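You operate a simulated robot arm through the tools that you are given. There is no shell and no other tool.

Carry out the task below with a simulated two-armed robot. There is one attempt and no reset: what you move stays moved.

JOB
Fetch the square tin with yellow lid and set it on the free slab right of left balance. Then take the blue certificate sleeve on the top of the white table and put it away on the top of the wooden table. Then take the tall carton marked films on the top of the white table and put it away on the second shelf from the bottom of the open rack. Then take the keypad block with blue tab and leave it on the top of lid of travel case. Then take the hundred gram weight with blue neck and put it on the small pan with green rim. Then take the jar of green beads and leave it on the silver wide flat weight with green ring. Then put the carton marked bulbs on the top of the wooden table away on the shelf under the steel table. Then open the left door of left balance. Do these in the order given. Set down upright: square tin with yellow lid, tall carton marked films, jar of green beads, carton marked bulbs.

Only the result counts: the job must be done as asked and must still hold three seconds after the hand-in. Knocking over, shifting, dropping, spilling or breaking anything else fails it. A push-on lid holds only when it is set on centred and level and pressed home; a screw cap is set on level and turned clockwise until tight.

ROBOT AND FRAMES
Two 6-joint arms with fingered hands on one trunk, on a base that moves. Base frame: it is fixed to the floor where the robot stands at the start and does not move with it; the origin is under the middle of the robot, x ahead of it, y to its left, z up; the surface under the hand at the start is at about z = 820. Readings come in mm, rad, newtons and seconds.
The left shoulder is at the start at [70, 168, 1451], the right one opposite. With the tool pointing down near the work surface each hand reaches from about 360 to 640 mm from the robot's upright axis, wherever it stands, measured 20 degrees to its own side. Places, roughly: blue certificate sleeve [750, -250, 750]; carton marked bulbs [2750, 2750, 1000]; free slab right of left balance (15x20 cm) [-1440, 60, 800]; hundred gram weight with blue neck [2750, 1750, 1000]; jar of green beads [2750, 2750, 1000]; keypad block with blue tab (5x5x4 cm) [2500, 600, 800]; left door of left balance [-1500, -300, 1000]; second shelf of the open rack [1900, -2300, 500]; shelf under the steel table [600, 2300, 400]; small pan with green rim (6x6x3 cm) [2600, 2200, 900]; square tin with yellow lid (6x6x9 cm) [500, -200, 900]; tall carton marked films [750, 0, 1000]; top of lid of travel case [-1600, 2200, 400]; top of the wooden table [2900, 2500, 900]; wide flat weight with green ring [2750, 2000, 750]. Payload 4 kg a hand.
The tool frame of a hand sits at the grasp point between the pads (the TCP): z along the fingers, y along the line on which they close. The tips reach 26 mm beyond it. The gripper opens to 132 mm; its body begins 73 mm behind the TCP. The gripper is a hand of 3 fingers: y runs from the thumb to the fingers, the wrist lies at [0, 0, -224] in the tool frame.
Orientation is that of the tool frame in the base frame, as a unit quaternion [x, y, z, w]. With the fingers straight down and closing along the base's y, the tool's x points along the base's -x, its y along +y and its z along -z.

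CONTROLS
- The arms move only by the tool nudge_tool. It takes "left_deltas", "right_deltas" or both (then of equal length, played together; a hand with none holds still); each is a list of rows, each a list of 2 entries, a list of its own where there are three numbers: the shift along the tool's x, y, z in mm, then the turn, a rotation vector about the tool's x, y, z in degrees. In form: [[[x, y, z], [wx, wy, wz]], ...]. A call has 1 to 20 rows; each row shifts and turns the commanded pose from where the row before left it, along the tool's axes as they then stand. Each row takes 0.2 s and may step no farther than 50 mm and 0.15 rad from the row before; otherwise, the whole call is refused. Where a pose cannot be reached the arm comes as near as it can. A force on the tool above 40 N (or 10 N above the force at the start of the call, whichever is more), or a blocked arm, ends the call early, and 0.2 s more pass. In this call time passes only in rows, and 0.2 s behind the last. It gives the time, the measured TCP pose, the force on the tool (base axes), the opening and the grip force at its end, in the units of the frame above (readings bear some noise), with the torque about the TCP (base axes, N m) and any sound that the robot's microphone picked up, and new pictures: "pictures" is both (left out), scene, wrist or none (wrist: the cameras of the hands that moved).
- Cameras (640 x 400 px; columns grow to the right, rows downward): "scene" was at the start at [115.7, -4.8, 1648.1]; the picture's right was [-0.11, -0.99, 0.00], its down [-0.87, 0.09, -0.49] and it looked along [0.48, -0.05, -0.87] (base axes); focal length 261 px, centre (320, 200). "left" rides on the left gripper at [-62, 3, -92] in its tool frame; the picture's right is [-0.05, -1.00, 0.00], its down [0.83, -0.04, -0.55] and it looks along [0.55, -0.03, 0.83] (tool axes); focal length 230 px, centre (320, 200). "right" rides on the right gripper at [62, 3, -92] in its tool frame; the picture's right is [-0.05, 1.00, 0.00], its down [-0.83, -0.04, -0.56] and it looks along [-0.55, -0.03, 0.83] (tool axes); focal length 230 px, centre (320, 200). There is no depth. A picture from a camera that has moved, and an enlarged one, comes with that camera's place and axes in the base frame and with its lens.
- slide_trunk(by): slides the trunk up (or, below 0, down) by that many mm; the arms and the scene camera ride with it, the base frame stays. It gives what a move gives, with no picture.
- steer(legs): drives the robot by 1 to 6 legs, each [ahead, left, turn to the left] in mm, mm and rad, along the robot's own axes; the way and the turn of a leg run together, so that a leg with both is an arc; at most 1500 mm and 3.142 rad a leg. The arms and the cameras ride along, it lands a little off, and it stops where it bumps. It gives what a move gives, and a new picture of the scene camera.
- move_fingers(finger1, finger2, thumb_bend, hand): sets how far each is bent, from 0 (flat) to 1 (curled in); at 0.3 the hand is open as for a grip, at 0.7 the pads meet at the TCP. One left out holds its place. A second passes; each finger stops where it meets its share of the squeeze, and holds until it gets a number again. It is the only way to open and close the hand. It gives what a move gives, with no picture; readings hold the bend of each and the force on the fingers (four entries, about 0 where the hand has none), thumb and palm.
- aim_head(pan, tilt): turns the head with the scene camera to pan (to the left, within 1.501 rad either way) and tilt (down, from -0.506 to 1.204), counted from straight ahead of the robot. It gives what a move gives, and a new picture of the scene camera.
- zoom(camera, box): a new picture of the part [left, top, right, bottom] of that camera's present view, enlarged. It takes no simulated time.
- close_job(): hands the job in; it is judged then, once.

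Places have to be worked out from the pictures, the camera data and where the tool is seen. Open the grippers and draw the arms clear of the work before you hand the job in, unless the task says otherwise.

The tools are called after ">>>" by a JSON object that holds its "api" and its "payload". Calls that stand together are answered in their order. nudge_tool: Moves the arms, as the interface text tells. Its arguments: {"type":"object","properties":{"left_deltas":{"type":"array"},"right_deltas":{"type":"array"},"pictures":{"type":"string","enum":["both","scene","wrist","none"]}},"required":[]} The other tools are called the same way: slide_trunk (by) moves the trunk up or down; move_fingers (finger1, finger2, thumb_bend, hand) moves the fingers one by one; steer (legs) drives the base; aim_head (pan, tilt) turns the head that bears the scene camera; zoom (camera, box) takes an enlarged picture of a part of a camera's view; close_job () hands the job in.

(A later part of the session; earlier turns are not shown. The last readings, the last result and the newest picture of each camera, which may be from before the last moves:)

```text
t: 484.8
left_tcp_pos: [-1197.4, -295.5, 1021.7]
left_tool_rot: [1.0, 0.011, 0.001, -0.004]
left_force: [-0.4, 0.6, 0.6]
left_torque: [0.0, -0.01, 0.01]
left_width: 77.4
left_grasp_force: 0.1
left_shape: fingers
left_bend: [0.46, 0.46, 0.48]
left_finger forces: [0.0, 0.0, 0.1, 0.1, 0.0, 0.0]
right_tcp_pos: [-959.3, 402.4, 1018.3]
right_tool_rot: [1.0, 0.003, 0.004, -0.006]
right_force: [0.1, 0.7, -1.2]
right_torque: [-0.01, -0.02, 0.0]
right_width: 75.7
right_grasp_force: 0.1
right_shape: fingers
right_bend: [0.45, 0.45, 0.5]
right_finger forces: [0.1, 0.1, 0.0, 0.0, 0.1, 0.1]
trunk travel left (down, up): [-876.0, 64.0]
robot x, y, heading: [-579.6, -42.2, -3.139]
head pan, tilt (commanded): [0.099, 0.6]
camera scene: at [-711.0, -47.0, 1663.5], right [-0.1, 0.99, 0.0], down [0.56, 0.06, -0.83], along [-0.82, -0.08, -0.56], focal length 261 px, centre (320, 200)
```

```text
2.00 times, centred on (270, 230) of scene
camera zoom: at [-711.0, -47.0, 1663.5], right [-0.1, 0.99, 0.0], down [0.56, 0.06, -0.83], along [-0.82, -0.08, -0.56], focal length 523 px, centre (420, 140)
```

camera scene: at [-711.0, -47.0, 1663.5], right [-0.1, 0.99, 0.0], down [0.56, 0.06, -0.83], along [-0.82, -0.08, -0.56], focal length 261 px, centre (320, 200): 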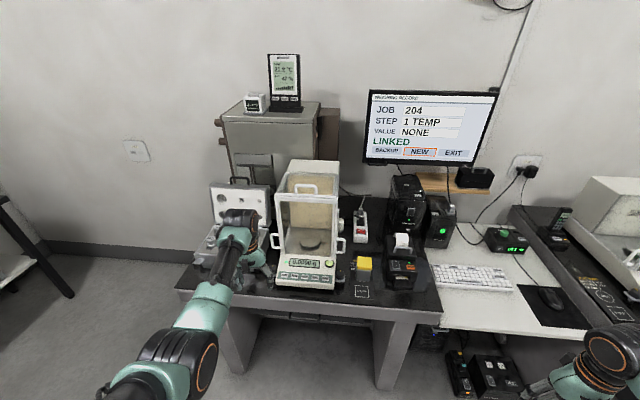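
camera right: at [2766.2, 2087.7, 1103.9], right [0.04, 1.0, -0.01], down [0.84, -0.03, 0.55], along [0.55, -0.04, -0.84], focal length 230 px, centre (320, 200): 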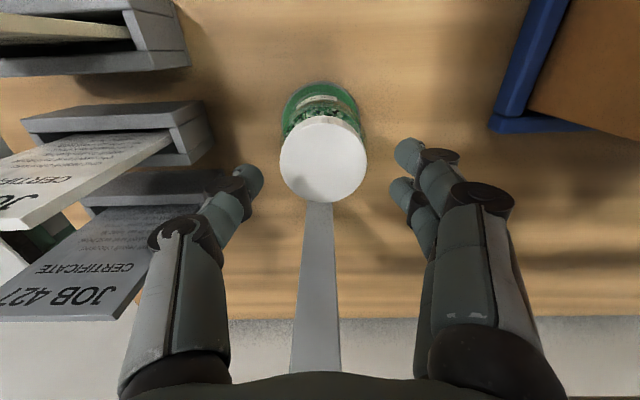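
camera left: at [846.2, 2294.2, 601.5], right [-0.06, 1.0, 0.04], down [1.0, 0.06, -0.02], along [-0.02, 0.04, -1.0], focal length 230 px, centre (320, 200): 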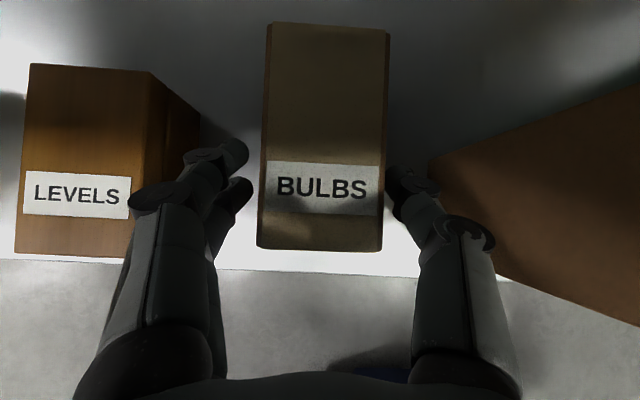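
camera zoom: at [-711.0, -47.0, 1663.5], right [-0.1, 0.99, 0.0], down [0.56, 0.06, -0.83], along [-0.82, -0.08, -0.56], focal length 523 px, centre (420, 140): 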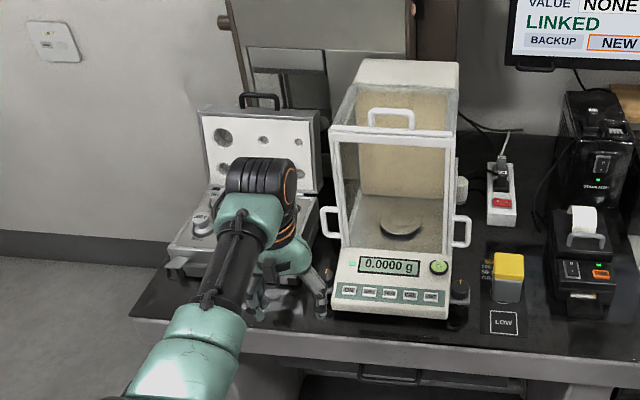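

The balance and tin look unchanged. I strafe left to view the balance's left side and its door handle.

>>> {"api": "steer", "payload": {"legs": [[0, 560, 0]]}}

>>> {"api": "aim_head", "payload": {"pan": -0.4, "tilt": 0.6}}

>>> {"api": "zoom", "payload": {"camera": "scene", "box": [240, 120, 440, 300]}}

```text
t: 488.0
left_tcp_pos: [-1199.9, -862.0, 1020.2]
left_tool_rot: [1.0, 0.009, 0.002, -0.004]
left_force: [-0.2, 0.0, 0.0]
left_torque: [0.03, 0.02, 0.01]
left_width: 77.3
left_grasp_force: 0.1
left_shape: fingers
left_bend: [0.46, 0.46, 0.48]
left_finger forces: [0.1, 0.0, 0.0, 0.0, 0.0, 0.0]
right_tcp_pos: [-957.4, -164.5, 1017.0]
right_tool_rot: [1.0, 0.002, 0.005, -0.006]
right_force: [0.2, -0.1, 0.4]
right_torque: [-0.02, 0.01, 0.0]
right_width: 75.9
right_grasp_force: 0.1
right_shape: fingers
right_bend: [0.45, 0.45, 0.5]
right_finger forces: [0.0, 0.0, 0.0, 0.0, 0.0, 0.1]
trunk travel left (down, up): [-876.0, 64.0]
robot x, y, heading: [-572.8, -611.0, 3.139]
head pan, tilt (commanded): [0.099, 0.6]
camera scene: at [-712.6, -614.3, 1663.3], right [-0.1, 1.0, 0.0], down [0.56, 0.05, -0.83], along [-0.82, -0.08, -0.56], focal length 261 px, centre (320, 200)
```

scene: 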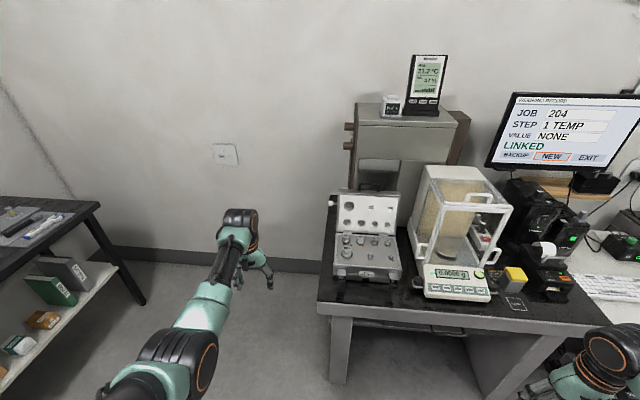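

```text
t: 488.9
left_tcp_pos: [-1200.2, -862.5, 1021.0]
left_tool_rot: [1.0, 0.009, 0.001, -0.004]
left_force: [-0.5, 0.8, 0.0]
left_torque: [0.0, 0.02, 0.01]
left_width: 77.5
left_grasp_force: 0.0
left_shape: fingers
left_bend: [0.46, 0.46, 0.48]
left_finger forces: [0.1, 0.1, 0.0, 0.0, 0.0, 0.1]
right_tcp_pos: [-957.3, -166.0, 1017.3]
right_tool_rot: [1.0, 0.001, 0.005, -0.006]
right_force: [0.3, -0.7, -0.6]
right_torque: [0.03, 0.0, 0.0]
right_width: 75.7
right_grasp_force: 0.1
right_shape: fingers
right_bend: [0.45, 0.45, 0.5]
right_finger forces: [0.0, 0.0, 0.0, 0.1, 0.0, 0.0]
trunk travel left (down, up): [-876.0, 64.0]
robot x, y, heading: [-573.4, -610.2, 3.142]
head pan, tilt (commanded): [-0.4, 0.6]
camera scene: at [-706.0, -573.2, 1663.3], right [0.39, 0.92, 0.0], down [0.52, -0.22, -0.83], along [-0.76, 0.32, -0.56], focal length 261 px, centre (320, 200)
```

scene: 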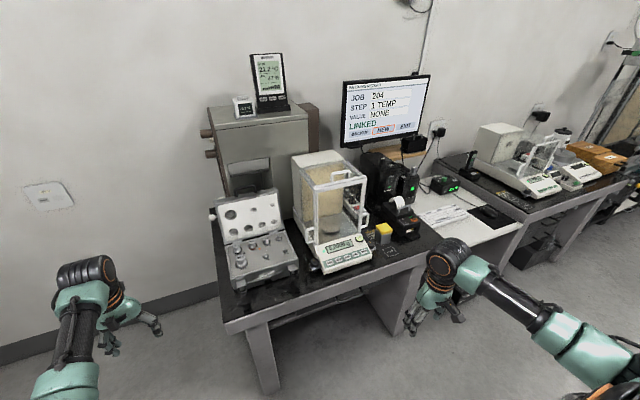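

```text
2.22 times, centred on (340, 210) of scene
camera zoom: at [-706.0, -573.2, 1663.3], right [0.39, 0.92, 0.0], down [0.52, -0.22, -0.83], along [-0.76, 0.32, -0.56], focal length 581 px, centre (276, 178)
```

zoom: 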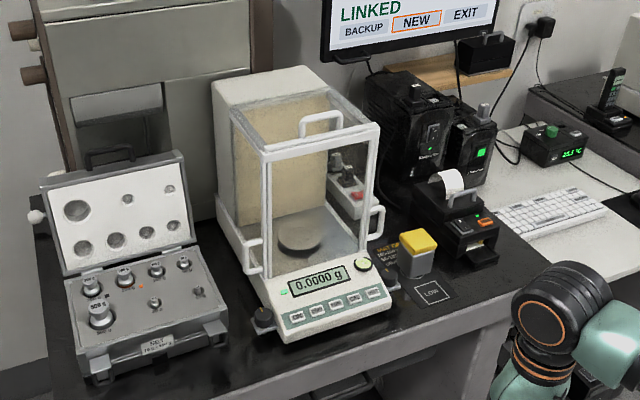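

The left door's handle is a vertical loop near the front edge of the side glass. I zoom in further on it.

>>> {"api": "zoom", "payload": {"camera": "scene", "box": [295, 190, 375, 260]}}

>>> {"api": "zoom", "payload": {"camera": "scene", "box": [325, 215, 369, 255]}}

```text
5.71 times, centred on (335, 225) of scene
camera zoom: at [-706.0, -573.2, 1663.3], right [0.39, 0.92, 0.0], down [0.52, -0.22, -0.83], along [-0.76, 0.32, -0.56], focal length 1494 px, centre (234, 57)
```

zoom: 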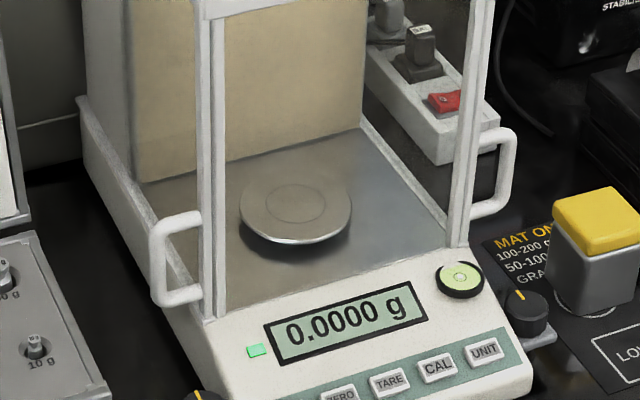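

```text
10.00 times, centred on (347, 235) of scene
camera zoom: at [-706.0, -573.2, 1663.3], right [0.39, 0.92, 0.0], down [0.52, -0.22, -0.83], along [-0.76, 0.32, -0.56], focal length 2614 px, centre (50, -150)
```

zoom: 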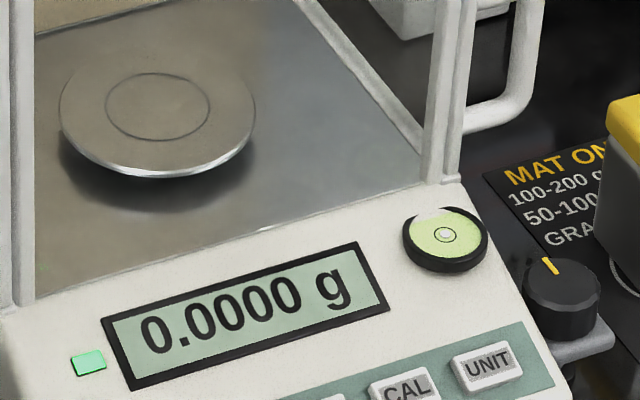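

The loop is at about x −1445, y −285…−318, z 916…989 on the door's front post; the door slides straight back along its rail. I'll push it back with the left thumb. First I shorten the left arm's reach, lower the trunk a bit, and line up.

>>> {"api": "nudge_tool", "payload": {"left_deltas": [[[44, 0, 0], [0, 0, 0]], [[43, 0, 0], [0, 0, 0]]], "pictures": "none"}}

>>> {"api": "slide_trunk", "payload": {"by": -60}}

>>> {"api": "steer", "payload": {"legs": [[0, -510, 0], [180, 0, 0]]}}

>>> {"api": "aim_head", "payload": {"pan": 0.15, "tilt": 0.75}}

>>> {"api": "zoom", "payload": {"camera": "left", "box": [0, 0, 640, 400]}}

```text
t: 489.5
left_tcp_pos: [-1110.6, -860.4, 1022.2]
left_tool_rot: [1.0, 0.008, 0.0, -0.006]
left_force: [0.2, 0.1, 0.2]
left_torque: [0.0, -0.03, 0.02]
left_width: 77.3
left_grasp_force: 0.0
left_shape: fingers
left_bend: [0.46, 0.46, 0.48]
left_finger forces: [0.0, 0.0, 0.0, 0.0, 0.1, 0.0]
right_tcp_pos: [-957.3, -165.7, 1019.5]
right_tool_rot: [1.0, 0.002, 0.003, -0.006]
right_force: [0.9, -1.0, -0.7]
right_torque: [0.0, 0.01, -0.02]
right_width: 75.8
right_grasp_force: 0.0
right_shape: fingers
right_bend: [0.45, 0.45, 0.5]
right_finger forces: [0.0, 0.1, 0.0, 0.0, 0.1, 0.0]
trunk travel left (down, up): [-876.0, 64.0]
robot x, y, heading: [-576.9, -609.1, 3.139]
head pan, tilt (commanded): [-0.4, 0.6]
```

```text
t: 490.5
left_tcp_pos: [-1112.3, -861.3, 959.9]
left_tool_rot: [1.0, 0.008, 0.001, -0.005]
left_force: [-0.1, 0.1, 0.1]
left_torque: [-0.02, -0.01, 0.0]
left_width: 77.3
left_grasp_force: 0.0
left_shape: fingers
left_bend: [0.46, 0.46, 0.48]
left_finger forces: [0.1, 0.0, 0.1, 0.0, 0.0, 0.1]
right_tcp_pos: [-957.6, -165.8, 958.5]
right_tool_rot: [1.0, 0.001, 0.005, -0.006]
right_force: [-0.1, 0.1, 0.4]
right_torque: [0.03, -0.01, 0.0]
right_width: 75.6
right_grasp_force: 0.1
right_shape: fingers
right_bend: [0.45, 0.45, 0.5]
right_finger forces: [0.0, 0.1, 0.1, 0.0, 0.1, 0.0]
trunk travel left (down, up): [-816.0, 124.0]
robot x, y, heading: [-572.9, -608.5, 3.139]
head pan, tilt (commanded): [-0.4, 0.6]
```

```text
t: 494.5
left_tcp_pos: [-1286.9, -361.3, 960.5]
left_tool_rot: [1.0, 0.005, -0.001, -0.004]
left_force: [-0.1, 0.9, 0.9]
left_torque: [0.01, 0.04, 0.02]
left_width: 77.5
left_grasp_force: 0.1
left_shape: fingers
left_bend: [0.46, 0.46, 0.48]
left_finger forces: [0.1, 0.0, 0.0, 0.0, 0.0, 0.0]
right_tcp_pos: [-1129.8, 332.6, 960.5]
right_tool_rot: [1.0, -0.002, 0.003, -0.007]
right_force: [0.3, 0.3, 1.0]
right_torque: [-0.04, 0.01, -0.04]
right_width: 76.0
right_grasp_force: 0.1
right_shape: fingers
right_bend: [0.45, 0.45, 0.5]
right_finger forces: [0.0, 0.0, 0.1, 0.1, 0.1, 0.1]
trunk travel left (down, up): [-816.0, 124.0]
robot x, y, heading: [-745.7, -115.1, 3.132]
head pan, tilt (commanded): [-0.4, 0.6]
camera scene: at [-877.8, -76.0, 1603.6], right [0.4, 0.92, 0.0], down [0.52, -0.22, -0.83], along [-0.76, 0.33, -0.56], focal length 261 px, centre (320, 200)
```

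scene: 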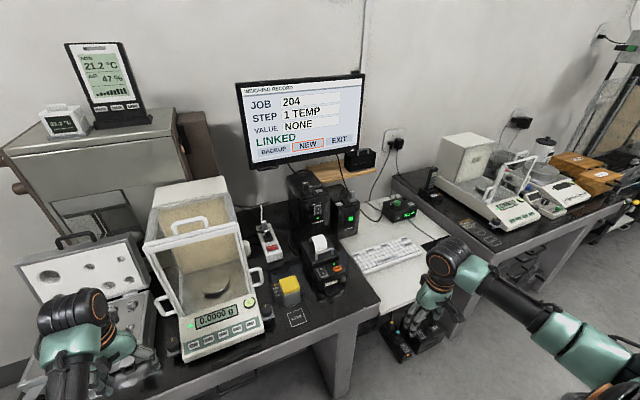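

```text
t: 495.5
left_tcp_pos: [-1288.2, -360.6, 960.0]
left_tool_rot: [1.0, 0.005, 0.001, -0.005]
left_force: [-0.5, -0.8, 0.0]
left_torque: [0.01, -0.02, 0.02]
left_width: 77.4
left_grasp_force: 0.0
left_shape: fingers
left_bend: [0.46, 0.46, 0.48]
left_finger forces: [0.1, 0.0, 0.1, 0.0, 0.1, 0.0]
right_tcp_pos: [-1128.9, 333.4, 957.8]
right_tool_rot: [1.0, -0.002, 0.006, -0.006]
right_force: [-0.5, 0.1, 0.3]
right_torque: [0.0, 0.01, 0.02]
right_width: 75.8
right_grasp_force: 0.1
right_shape: fingers
right_bend: [0.45, 0.45, 0.5]
right_finger forces: [0.0, 0.0, 0.1, 0.0, 0.1, 0.0]
trunk travel left (down, up): [-816.0, 124.0]
robot x, y, heading: [-752.4, -113.4, 3.138]
head pan, tilt (commanded): [0.15, 0.75]
camera scene: at [-881.6, -122.3, 1590.5], right [-0.14, 0.99, 0.0], down [0.67, 0.1, -0.73], along [-0.72, -0.1, -0.68], focal length 261 px, centre (320, 200)
```

scene: 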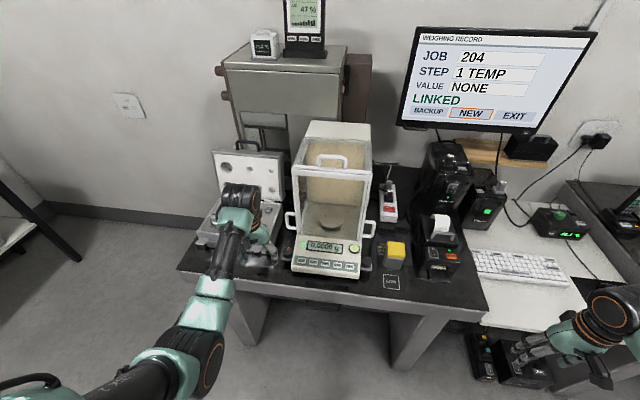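

```text
1.00 times, centred on (320, 200) of left (not enlarged: the box is as wide or as high as the picture)
camera zoom: at [-1351.4, -364.5, 1052.1], right [-0.06, 1.0, 0.01], down [0.83, 0.05, 0.56], along [0.56, 0.04, -0.83], focal length 230 px, centre (320, 200)
```

zoom: 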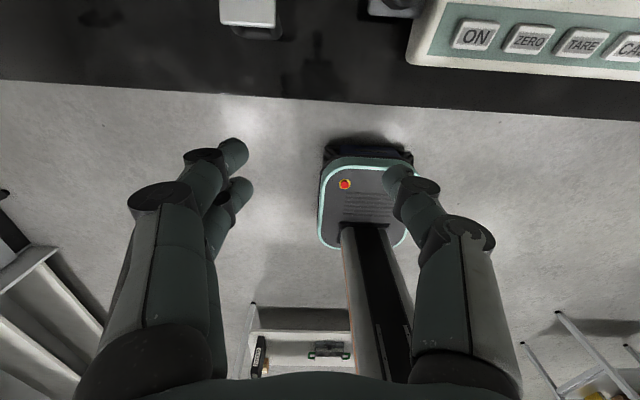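

The left camera looks backward, so I'll guide by the scene camera. I zoom in on the left handle and the hand.

>>> {"api": "zoom", "payload": {"camera": "scene", "box": [200, 170, 340, 290]}}

```text
3.33 times, centred on (270, 230) of scene
camera zoom: at [-881.6, -122.3, 1590.5], right [-0.14, 0.99, 0.0], down [0.67, 0.1, -0.73], along [-0.72, -0.1, -0.68], focal length 871 px, centre (487, 100)
```

zoom: 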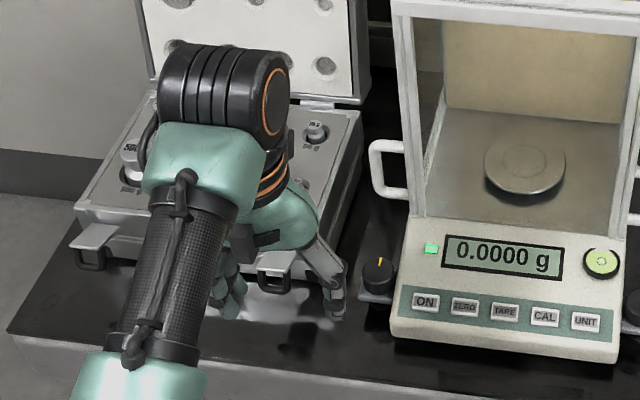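

The handle is at x≈−1444, y −285…−320, z 916…986, and the thumb tip is 38 mm to the balance side of the TCP. I shift 9 mm toward the balance, drive forward until just short of the handle, and check.

>>> {"api": "nudge_tool", "payload": {"left_deltas": [[[0, -9, -6], [0, 0, 0]]], "pictures": "none"}}

>>> {"api": "steer", "payload": {"legs": [[105, 0, 0.003]]}}

>>> {"api": "zoom", "payload": {"camera": "scene", "box": [180, 190, 340, 330]}}

>>> {"api": "zoom", "payload": {"camera": "left", "box": [0, 0, 640, 400]}}

```text
t: 495.9
left_tcp_pos: [-1289.4, -350.9, 965.6]
left_tool_rot: [1.0, 0.005, 0.002, -0.004]
left_force: [-0.1, -0.2, 0.3]
left_torque: [0.02, 0.04, 0.0]
left_width: 77.4
left_grasp_force: 0.1
left_shape: fingers
left_bend: [0.46, 0.46, 0.48]
left_finger forces: [0.0, 0.0, 0.1, 0.0, 0.0, 0.2]
right_tcp_pos: [-1130.0, 334.1, 959.5]
right_tool_rot: [1.0, -0.002, 0.006, -0.005]
right_force: [1.3, 0.2, -0.4]
right_torque: [0.01, -0.04, -0.01]
right_width: 75.7
right_grasp_force: 0.0
right_shape: fingers
right_bend: [0.45, 0.45, 0.5]
right_finger forces: [0.0, 0.0, 0.0, 0.0, 0.0, 0.0]
trunk travel left (down, up): [-816.0, 124.0]
robot x, y, heading: [-749.3, -111.7, 3.133]
head pan, tilt (commanded): [0.15, 0.75]
```

```text
t: 497.1
left_tcp_pos: [-1391.1, -351.7, 966.7]
left_tool_rot: [1.0, 0.006, 0.001, -0.005]
left_force: [0.0, 0.5, -0.4]
left_torque: [-0.01, 0.01, -0.02]
left_width: 77.4
left_grasp_force: 0.0
left_shape: fingers
left_bend: [0.46, 0.46, 0.48]
left_finger forces: [0.1, 0.0, 0.1, 0.0, 0.0, 0.1]
right_tcp_pos: [-1233.5, 334.8, 958.8]
right_tool_rot: [1.0, 0.0, 0.004, -0.006]
right_force: [-0.4, 0.5, 0.3]
right_torque: [-0.04, -0.01, 0.0]
right_width: 75.9
right_grasp_force: 0.0
right_shape: fingers
right_bend: [0.45, 0.45, 0.5]
right_finger forces: [0.0, 0.0, 0.0, 0.0, 0.0, 0.1]
trunk travel left (down, up): [-816.0, 124.0]
robot x, y, heading: [-852.1, -111.9, 3.136]
head pan, tilt (commanded): [0.15, 0.75]
camera scene: at [-983.7, -121.8, 1590.7], right [-0.14, 0.99, 0.0], down [0.67, 0.1, -0.73], along [-0.72, -0.11, -0.68], focal length 261 px, centre (320, 200)
```

scene: 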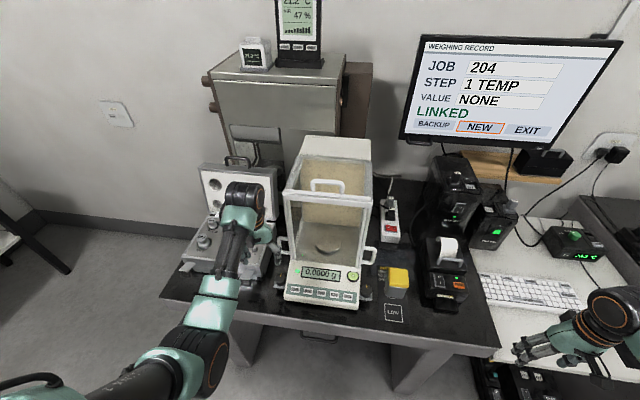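

```text
2.86 times, centred on (260, 260) of scene
camera zoom: at [-983.7, -121.8, 1590.7], right [-0.14, 0.99, 0.0], down [0.67, 0.1, -0.73], along [-0.72, -0.11, -0.68], focal length 747 px, centre (491, 29)
```

zoom: 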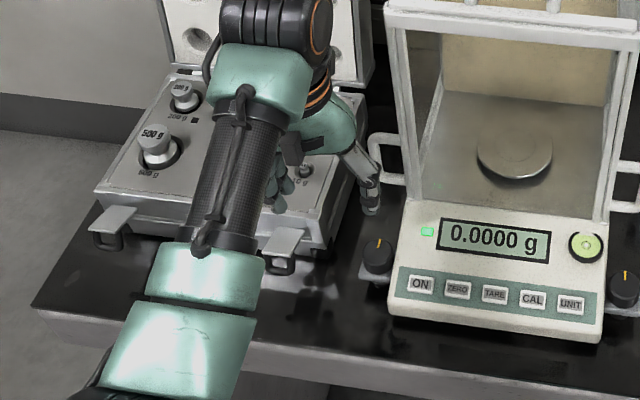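

```text
1.00 times, centred on (320, 200) of left (not enlarged: the box is as wide or as high as the picture)
camera zoom: at [-1453.9, -355.6, 1058.6], right [-0.06, 1.0, 0.01], down [0.83, 0.05, 0.56], along [0.56, 0.04, -0.83], focal length 230 px, centre (320, 200)
```

zoom: 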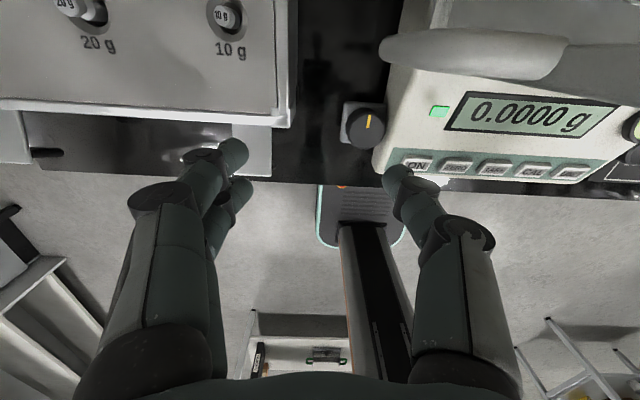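

The thumb lines up with the loop, about 35 mm short of it. I move 5 mm outward for clearance from the glass and advance gently until contact.

>>> {"api": "nudge_tool", "payload": {"left_deltas": [[[-10, 5, 0], [0, 0, 0]], [[-10, 0, 0], [0, 0, 0]]], "pictures": "none"}}

>>> {"api": "nudge_tool", "payload": {"left_deltas": [[[-8, 0, 0], [0, 0, 0]]], "pictures": "none"}}

>>> {"api": "nudge_tool", "payload": {"left_deltas": [[[-8, 0, 0], [0, 0, 0]]], "pictures": "both"}}

```text
t: 497.7
left_tcp_pos: [-1412.4, -356.7, 963.9]
left_tool_rot: [1.0, 0.006, 0.002, -0.004]
left_force: [0.6, 0.5, -1.0]
left_torque: [0.01, 0.0, 0.01]
left_width: 77.5
left_grasp_force: 0.0
left_shape: fingers
left_bend: [0.46, 0.46, 0.48]
left_finger forces: [0.1, 0.0, 0.1, 0.0, 0.0, 0.0]
right_tcp_pos: [-1234.8, 334.0, 957.0]
right_tool_rot: [1.0, -0.001, 0.005, -0.006]
right_force: [0.1, 0.0, 0.6]
right_torque: [0.01, -0.01, 0.03]
right_width: 75.9
right_grasp_force: 0.1
right_shape: fingers
right_bend: [0.45, 0.45, 0.5]
right_finger forces: [0.0, 0.0, 0.1, 0.0, 0.1, 0.1]
trunk travel left (down, up): [-816.0, 124.0]
robot x, y, heading: [-852.8, -111.0, 3.135]
head pan, tilt (commanded): [0.15, 0.75]
```

```text
t: 498.1
left_tcp_pos: [-1419.9, -356.5, 966.4]
left_tool_rot: [1.0, 0.006, 0.001, -0.004]
left_force: [-0.3, -0.5, 0.3]
left_torque: [0.03, 0.02, -0.05]
left_width: 77.3
left_grasp_force: 0.0
left_shape: fingers
left_bend: [0.46, 0.46, 0.48]
left_finger forces: [0.0, 0.1, 0.0, 0.0, 0.0, 0.0]
right_tcp_pos: [-1235.8, 334.1, 958.6]
right_tool_rot: [1.0, -0.002, 0.006, -0.007]
right_force: [-0.3, 0.5, -0.4]
right_torque: [0.01, -0.01, 0.01]
right_width: 75.5
right_grasp_force: 0.0
right_shape: fingers
right_bend: [0.45, 0.45, 0.5]
right_finger forces: [0.0, 0.0, 0.1, 0.0, 0.0, 0.0]
trunk travel left (down, up): [-816.0, 124.0]
robot x, y, heading: [-854.0, -112.7, 3.134]
head pan, tilt (commanded): [0.15, 0.75]
```

```text
t: 498.5
left_tcp_pos: [-1429.4, -355.6, 965.7]
left_tool_rot: [1.0, 0.006, 0.001, -0.004]
left_force: [0.8, 0.5, 0.4]
left_torque: [-0.01, -0.05, -0.05]
left_width: 77.5
left_grasp_force: 0.1
left_shape: fingers
left_bend: [0.46, 0.46, 0.48]
left_finger forces: [0.0, 0.0, 0.1, 0.1, 0.0, 0.0]
right_tcp_pos: [-1235.4, 333.5, 959.4]
right_tool_rot: [1.0, -0.001, 0.006, -0.007]
right_force: [-0.1, -0.8, 0.3]
right_torque: [-0.03, -0.02, 0.02]
right_width: 75.9
right_grasp_force: 0.0
right_shape: fingers
right_bend: [0.45, 0.45, 0.5]
right_finger forces: [0.0, 0.0, 0.0, 0.1, 0.0, 0.0]
trunk travel left (down, up): [-816.0, 124.0]
robot x, y, heading: [-853.9, -112.4, 3.139]
head pan, tilt (commanded): [0.15, 0.75]
camera scene: at [-986.7, -121.8, 1590.3], right [-0.14, 0.99, 0.0], down [0.68, 0.1, -0.73], along [-0.72, -0.11, -0.68], focal length 261 px, centre (320, 200)
camera left: at [-1491.4, -360.4, 1057.6], right [-0.06, 1.0, 0.01], down [0.83, 0.05, 0.56], along [0.56, 0.04, -0.83], focal length 230 px, centre (320, 200)
```

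scene: 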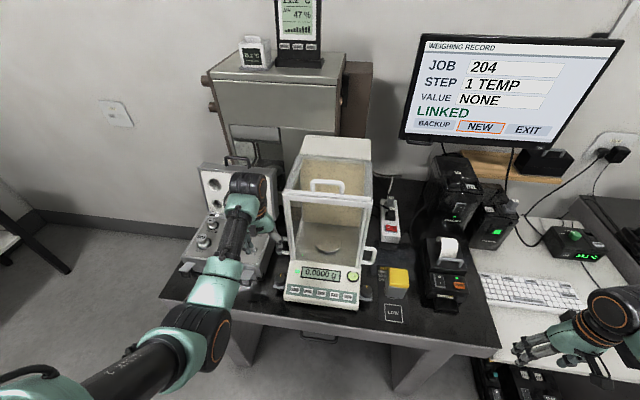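
left: 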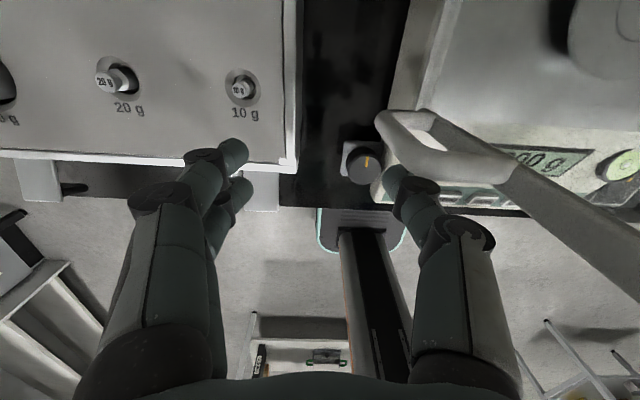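

The thumb is right in front of the loop (about 20 mm to go). I keep advancing in small steps and watch the force.

>>> {"api": "nudge_tool", "payload": {"left_deltas": [[[-8, 0, 0], [0, 0, 0]]], "pictures": "none"}}

>>> {"api": "nudge_tool", "payload": {"left_deltas": [[[-8, 0, 0], [0, 0, 0]]], "pictures": "none"}}

>>> {"api": "nudge_tool", "payload": {"left_deltas": [[[-8, 0, 0], [0, 0, 0]]], "pictures": "wrist"}}

```text
t: 498.9
left_tcp_pos: [-1436.5, -355.6, 966.5]
left_tool_rot: [1.0, 0.006, 0.002, -0.004]
left_force: [0.5, -0.2, -0.3]
left_torque: [0.01, 0.01, -0.01]
left_width: 77.5
left_grasp_force: 0.1
left_shape: fingers
left_bend: [0.46, 0.46, 0.48]
left_finger forces: [0.0, 0.0, 0.0, 0.0, 0.0, 0.1]
right_tcp_pos: [-1236.1, 334.3, 957.8]
right_tool_rot: [1.0, 0.0, 0.006, -0.006]
right_force: [0.2, 0.1, -0.3]
right_torque: [0.04, 0.03, 0.03]
right_width: 75.6
right_grasp_force: 0.0
right_shape: fingers
right_bend: [0.45, 0.45, 0.5]
right_finger forces: [0.1, 0.1, 0.1, 0.1, 0.0, 0.1]
trunk travel left (down, up): [-816.0, 124.0]
robot x, y, heading: [-851.5, -110.4, 3.137]
head pan, tilt (commanded): [0.15, 0.75]
```

```text
t: 499.3
left_tcp_pos: [-1445.2, -358.7, 966.4]
left_tool_rot: [1.0, 0.006, 0.002, -0.005]
left_force: [0.3, -0.3, -0.2]
left_torque: [0.0, 0.03, -0.03]
left_width: 77.6
left_grasp_force: 0.3
left_shape: fingers
left_bend: [0.46, 0.46, 0.48]
left_finger forces: [0.0, 0.0, 0.0, 0.0, 0.5, 0.1]
right_tcp_pos: [-1235.5, 333.5, 957.5]
right_tool_rot: [1.0, 0.0, 0.004, -0.006]
right_force: [0.1, 0.6, -0.2]
right_torque: [0.04, 0.0, 0.04]
right_width: 76.1
right_grasp_force: 0.1
right_shape: fingers
right_bend: [0.45, 0.45, 0.5]
right_finger forces: [0.1, 0.1, 0.0, 0.0, 0.1, 0.0]
trunk travel left (down, up): [-816.0, 124.0]
robot x, y, heading: [-854.9, -112.8, 3.133]
head pan, tilt (commanded): [0.15, 0.75]
```

```text
t: 499.7
left_tcp_pos: [-1452.4, -357.9, 965.6]
left_tool_rot: [1.0, 0.007, 0.001, -0.004]
left_force: [0.6, 0.4, -0.4]
left_torque: [-0.01, 0.04, -0.02]
left_width: 77.5
left_grasp_force: 0.1
left_shape: fingers
left_bend: [0.46, 0.46, 0.48]
left_finger forces: [0.1, 0.1, 0.1, 0.0, 0.5, 0.0]
right_tcp_pos: [-1235.4, 333.5, 957.7]
right_tool_rot: [1.0, -0.002, 0.005, -0.006]
right_force: [0.4, -0.7, -0.2]
right_torque: [-0.02, -0.01, 0.03]
right_width: 76.1
right_grasp_force: 0.1
right_shape: fingers
right_bend: [0.45, 0.45, 0.5]
right_finger forces: [0.1, 0.0, 0.1, 0.1, 0.0, 0.0]
trunk travel left (down, up): [-816.0, 124.0]
robot x, y, heading: [-853.2, -111.6, 3.139]
head pan, tilt (commanded): [0.15, 0.75]
camera left: at [-1515.6, -361.8, 1057.0], right [-0.06, 1.0, 0.01], down [0.83, 0.05, 0.56], along [0.56, 0.04, -0.83], focal length 230 px, centre (320, 200)
```

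left: 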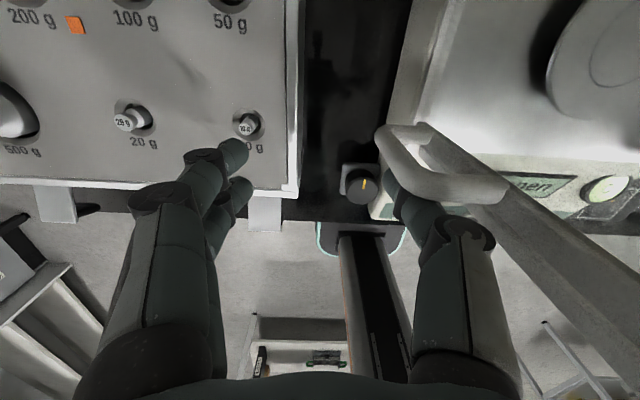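

The thumb now touches the handle (0.5 N) and the balance display seems to change to "oPEn", so the door is starting to move. I continue pushing it back in small steps.

>>> {"api": "nudge_tool", "payload": {"left_deltas": [[[-10, 0, 0], [0, 0, 0]], [[-10, 0, 0], [0, 0, 0]]], "pictures": "none"}}

>>> {"api": "nudge_tool", "payload": {"left_deltas": [[[-10, 0, 0], [0, 0, 0]], [[-10, 0, 0], [0, 0, 0]]], "pictures": "both"}}

>>> {"api": "zoom", "payload": {"camera": "scene", "box": [180, 150, 400, 310]}}

```text
t: 500.3
left_tcp_pos: [-1472.6, -357.3, 964.7]
left_tool_rot: [1.0, 0.006, 0.002, -0.004]
left_force: [0.1, -0.2, 0.5]
left_torque: [0.04, 0.01, -0.02]
left_width: 77.5
left_grasp_force: 0.0
left_shape: fingers
left_bend: [0.46, 0.46, 0.48]
left_finger forces: [0.0, 0.1, 0.0, 0.0, 0.3, 0.0]
right_tcp_pos: [-1235.2, 334.4, 958.0]
right_tool_rot: [1.0, -0.001, 0.005, -0.006]
right_force: [0.3, 0.4, 0.4]
right_torque: [-0.01, -0.01, 0.0]
right_width: 75.8
right_grasp_force: 0.0
right_shape: fingers
right_bend: [0.45, 0.45, 0.5]
right_finger forces: [0.1, 0.1, 0.0, 0.1, 0.1, 0.0]
trunk travel left (down, up): [-816.0, 124.0]
robot x, y, heading: [-853.5, -112.1, 3.142]
head pan, tilt (commanded): [0.15, 0.75]
```

```text
t: 500.9
left_tcp_pos: [-1491.8, -357.9, 962.7]
left_tool_rot: [1.0, 0.006, 0.001, -0.004]
left_force: [0.6, -0.1, 0.6]
left_torque: [-0.01, 0.01, -0.03]
left_width: 77.7
left_grasp_force: 0.3
left_shape: fingers
left_bend: [0.46, 0.46, 0.48]
left_finger forces: [0.1, 0.1, 0.1, 0.1, 0.3, 0.0]
right_tcp_pos: [-1235.4, 334.1, 959.5]
right_tool_rot: [1.0, 0.0, 0.005, -0.007]
right_force: [0.9, 0.3, -0.3]
right_torque: [0.02, -0.03, -0.01]
right_width: 75.5
right_grasp_force: 0.1
right_shape: fingers
right_bend: [0.45, 0.45, 0.5]
right_finger forces: [0.1, 0.0, 0.0, 0.0, 0.1, 0.1]
trunk travel left (down, up): [-816.0, 124.0]
robot x, y, heading: [-854.2, -113.0, 3.135]
head pan, tilt (commanded): [0.15, 0.75]
camera scene: at [-986.7, -121.7, 1590.3], right [-0.14, 0.99, 0.0], down [0.68, 0.1, -0.73], along [-0.72, -0.11, -0.68], focal length 261 px, centre (320, 200)
camera left: at [-1555.5, -361.5, 1055.5], right [-0.06, 1.0, 0.01], down [0.83, 0.05, 0.56], along [0.56, 0.04, -0.83], focal length 230 px, centre (320, 200)
```

scene: 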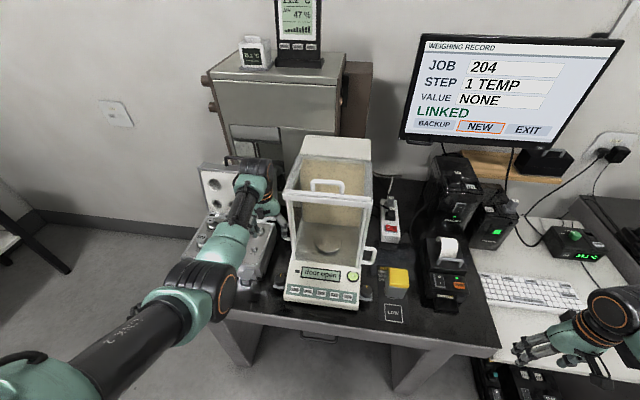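
left: 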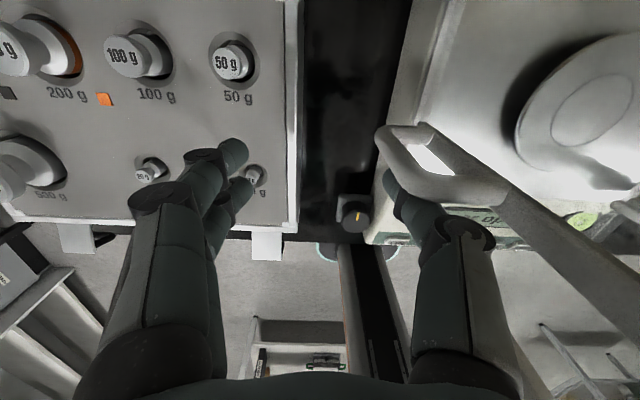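

```text
2.50 times, centred on (290, 230) of scene
camera zoom: at [-986.7, -121.7, 1590.3], right [-0.14, 0.99, 0.0], down [0.68, 0.1, -0.73], along [-0.72, -0.11, -0.68], focal length 653 px, centre (395, 125)
```

zoom: 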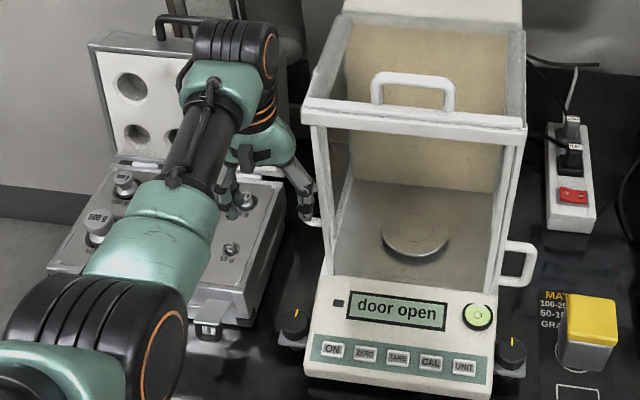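

The display reads "door open" and the door slides easily. I keep pushing it further back.

>>> {"api": "nudge_tool", "payload": {"left_deltas": [[[-10, 0, 0], [0, 0, 0]], [[-10, 0, 0], [0, 0, 0]], [[-10, 0, 0], [0, 0, 0]]], "pictures": "none"}}

>>> {"api": "nudge_tool", "payload": {"left_deltas": [[[-10, 0, 0], [0, 0, 0]], [[-10, 0, 0], [0, 0, 0]]], "pictures": "both"}}

>>> {"api": "zoom", "payload": {"camera": "scene", "box": [180, 150, 400, 310]}}

```text
t: 501.7
left_tcp_pos: [-1523.5, -358.4, 965.1]
left_tool_rot: [1.0, 0.006, 0.002, -0.004]
left_force: [0.3, 0.0, 0.2]
left_torque: [-0.01, 0.0, -0.04]
left_width: 77.8
left_grasp_force: 0.0
left_shape: fingers
left_bend: [0.46, 0.46, 0.48]
left_finger forces: [0.1, 0.1, 0.0, 0.0, 0.3, 0.0]
right_tcp_pos: [-1234.6, 334.2, 957.8]
right_tool_rot: [1.0, -0.001, 0.006, -0.006]
right_force: [0.0, 0.9, 0.6]
right_torque: [0.01, 0.01, 0.04]
right_width: 76.0
right_grasp_force: 0.0
right_shape: fingers
right_bend: [0.45, 0.45, 0.5]
right_finger forces: [0.0, 0.1, 0.0, 0.0, 0.0, 0.0]
trunk travel left (down, up): [-816.0, 124.0]
robot x, y, heading: [-854.2, -111.1, 3.135]
head pan, tilt (commanded): [0.15, 0.75]
```

```text
t: 502.3
left_tcp_pos: [-1534.4, -359.2, 967.3]
left_tool_rot: [1.0, 0.006, 0.002, -0.005]
left_force: [0.4, -0.2, 0.1]
left_torque: [-0.03, 0.03, 0.0]
left_width: 77.5
left_grasp_force: 0.3
left_shape: fingers
left_bend: [0.46, 0.46, 0.48]
left_finger forces: [0.0, 0.0, 0.1, 0.1, 0.2, 0.0]
left hand out of reach, approached as far as the arm can: row 2
right_tcp_pos: [-1234.0, 333.7, 958.7]
right_tool_rot: [1.0, -0.001, 0.006, -0.006]
right_force: [0.0, 0.4, 0.1]
right_torque: [0.0, 0.02, 0.02]
right_width: 76.1
right_grasp_force: 0.0
right_shape: fingers
right_bend: [0.45, 0.45, 0.5]
right_finger forces: [0.1, 0.0, 0.1, 0.0, 0.0, 0.0]
trunk travel left (down, up): [-816.0, 124.0]
robot x, y, heading: [-853.5, -114.8, 3.134]
head pan, tilt (commanded): [0.15, 0.75]
camera scene: at [-986.0, -122.0, 1590.4], right [-0.14, 0.99, 0.0], down [0.68, 0.1, -0.73], along [-0.72, -0.1, -0.68], focal length 261 px, centre (320, 200)
camera left: at [-1596.8, -363.1, 1059.2], right [-0.06, 1.0, 0.01], down [0.83, 0.05, 0.56], along [0.56, 0.04, -0.83], focal length 230 px, centre (320, 200)
```

scene: 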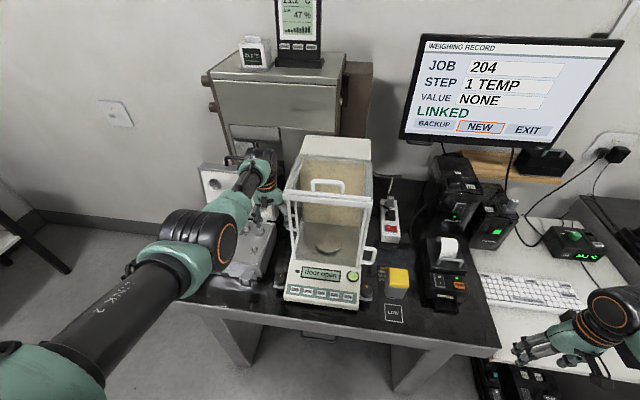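
left: 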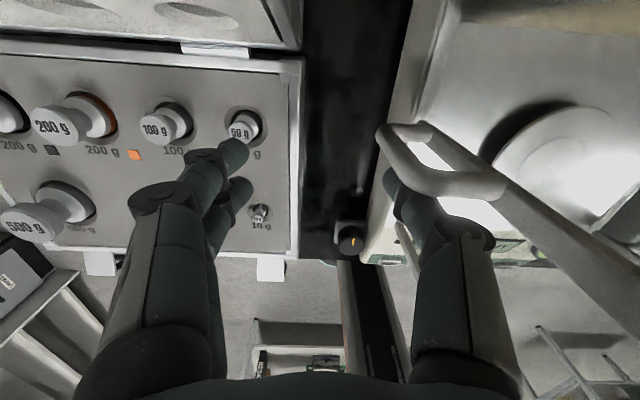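

```text
2.50 times, centred on (290, 230) of scene
camera zoom: at [-986.0, -122.0, 1590.4], right [-0.14, 0.99, 0.0], down [0.68, 0.1, -0.73], along [-0.72, -0.1, -0.68], focal length 653 px, centre (395, 125)
```

zoom: 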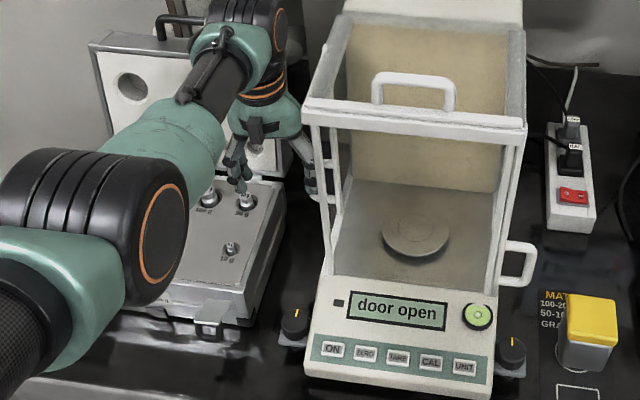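

The arm is at its reach limit with the door about 80 mm back. I check the case lid's clearance, then use the base to push a bit further in small steps.

>>> {"api": "steer", "payload": {"legs": [[22, 0, 0]]}}

>>> {"api": "zoom", "payload": {"camera": "left", "box": [0, 0, 640, 400]}}

>>> {"api": "zoom", "payload": {"camera": "scene", "box": [180, 140, 340, 260]}}

```text
t: 503.1
left_tcp_pos: [-1552.4, -359.1, 971.1]
left_tool_rot: [1.0, 0.006, -0.002, -0.004]
left_force: [-0.4, -0.1, 0.3]
left_torque: [0.02, 0.04, 0.04]
left_width: 77.4
left_grasp_force: 0.1
left_shape: fingers
left_bend: [0.46, 0.46, 0.48]
left_finger forces: [0.0, 0.1, 0.0, 0.1, 0.1, 0.1]
right_tcp_pos: [-1254.4, 333.9, 960.4]
right_tool_rot: [1.0, 0.0, 0.003, -0.006]
right_force: [-0.9, 0.1, 0.1]
right_torque: [0.0, 0.03, -0.01]
right_width: 75.9
right_grasp_force: 0.0
right_shape: fingers
right_bend: [0.45, 0.45, 0.5]
right_finger forces: [0.0, 0.1, 0.0, 0.0, 0.1, 0.1]
trunk travel left (down, up): [-816.0, 124.0]
robot x, y, heading: [-873.8, -115.4, 3.132]
head pan, tilt (commanded): [0.15, 0.75]
camera scene: at [-1000.9, -122.0, 1591.1], right [-0.14, 0.99, 0.0], down [0.67, 0.1, -0.73], along [-0.73, -0.1, -0.68], focal length 261 px, centre (320, 200)
```

scene: 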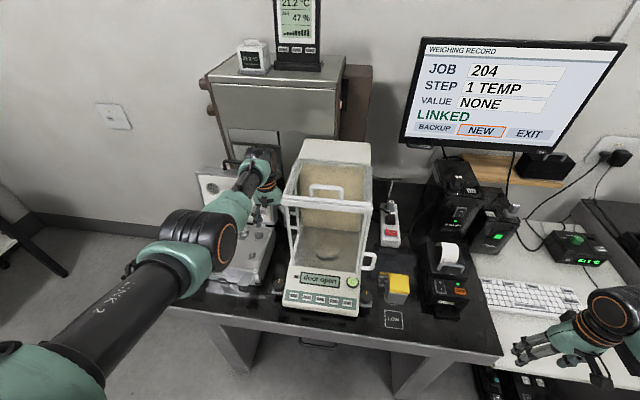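

```text
1.00 times, centred on (320, 200) of left (not enlarged: the box is as wide or as high as the picture)
camera zoom: at [-1614.2, -362.9, 1063.0], right [-0.06, 1.0, 0.01], down [0.83, 0.05, 0.55], along [0.55, 0.04, -0.83], focal length 230 px, centre (320, 200)
```

zoom: 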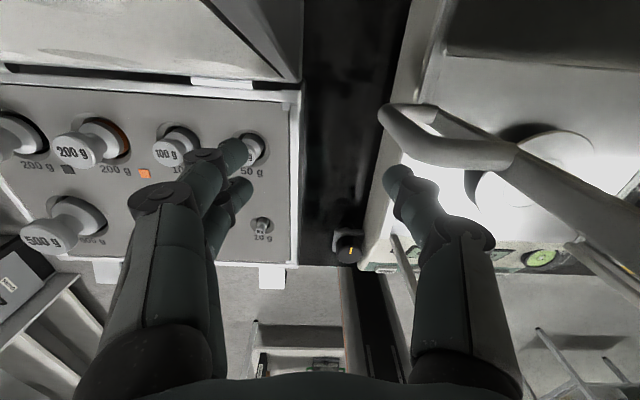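

```text
3.33 times, centred on (260, 200) of scene
camera zoom: at [-1000.9, -122.0, 1591.1], right [-0.14, 0.99, 0.0], down [0.67, 0.1, -0.73], along [-0.73, -0.1, -0.68], focal length 871 px, centre (520, 200)
```

zoom: 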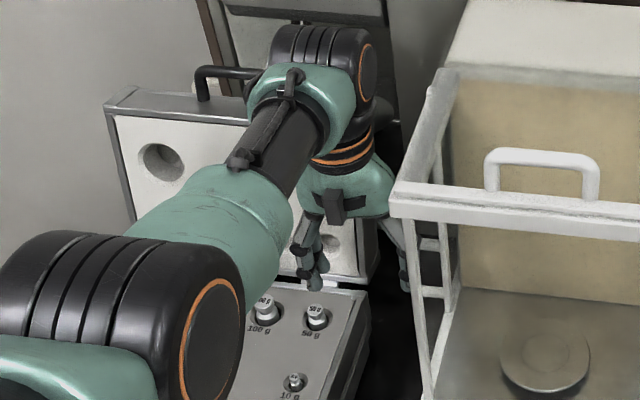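

The door has slid about 130 mm (handle now near x −1585), ahead of the thumb. The case's lid is close to my wrist camera, so I stop here and retreat straight back.

>>> {"api": "steer", "payload": {"legs": [[-60, 0, 0]]}}

>>> {"api": "zoom", "payload": {"camera": "left", "box": [0, 0, 640, 400]}}

>>> {"api": "zoom", "payload": {"camera": "scene", "box": [180, 140, 400, 300]}}

```text
t: 504.1
left_tcp_pos: [-1502.8, -359.3, 963.4]
left_tool_rot: [1.0, 0.006, 0.004, -0.005]
left_force: [-0.6, 0.6, -0.5]
left_torque: [0.02, -0.04, 0.0]
left_width: 77.7
left_grasp_force: 0.1
left_shape: fingers
left_bend: [0.46, 0.46, 0.48]
left_finger forces: [0.0, 0.0, 0.0, 0.0, 0.1, 0.0]
right_tcp_pos: [-1202.3, 333.2, 955.0]
right_tool_rot: [1.0, -0.001, 0.008, -0.006]
right_force: [-0.1, -0.2, -1.0]
right_torque: [0.04, -0.05, -0.01]
right_width: 75.8
right_grasp_force: 0.0
right_shape: fingers
right_bend: [0.45, 0.45, 0.5]
right_finger forces: [0.2, 0.0, 0.0, 0.0, 0.0, 0.0]
trunk travel left (down, up): [-816.0, 124.0]
robot x, y, heading: [-819.3, -111.6, 3.131]
head pan, tilt (commanded): [0.15, 0.75]
camera scene: at [-957.8, -122.2, 1589.4], right [-0.14, 0.99, 0.0], down [0.68, 0.1, -0.73], along [-0.72, -0.11, -0.69], focal length 261 px, centre (320, 200)
```

scene: 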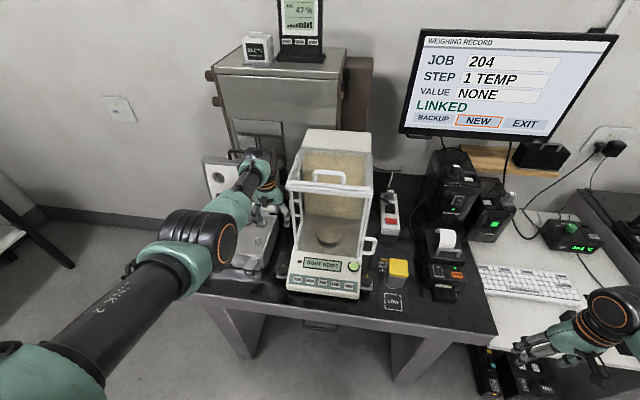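

```text
1.00 times, centred on (320, 200) of left (not enlarged: the box is as wide or as high as the picture)
camera zoom: at [-1565.3, -363.4, 1054.7], right [-0.06, 1.0, 0.01], down [0.82, 0.05, 0.56], along [0.56, 0.04, -0.83], focal length 230 px, centre (320, 200)
```

zoom: 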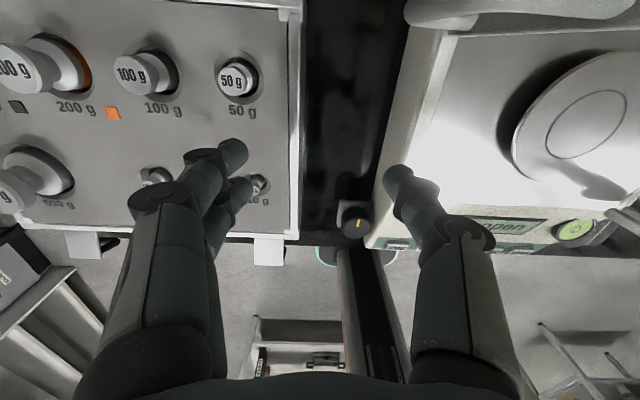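

```text
2.50 times, centred on (290, 220) of scene
camera zoom: at [-957.8, -122.2, 1589.4], right [-0.14, 0.99, 0.0], down [0.68, 0.1, -0.73], along [-0.72, -0.11, -0.69], focal length 653 px, centre (395, 150)
```

zoom: 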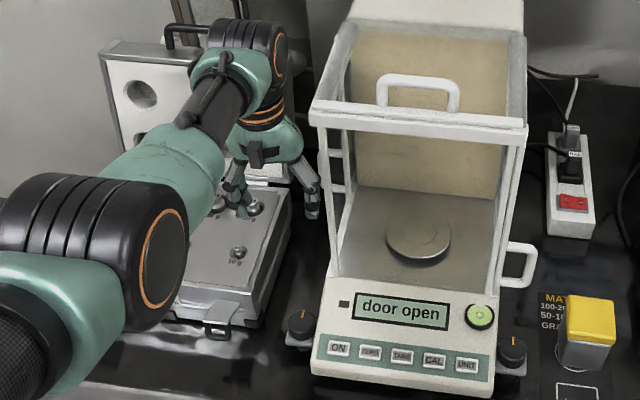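

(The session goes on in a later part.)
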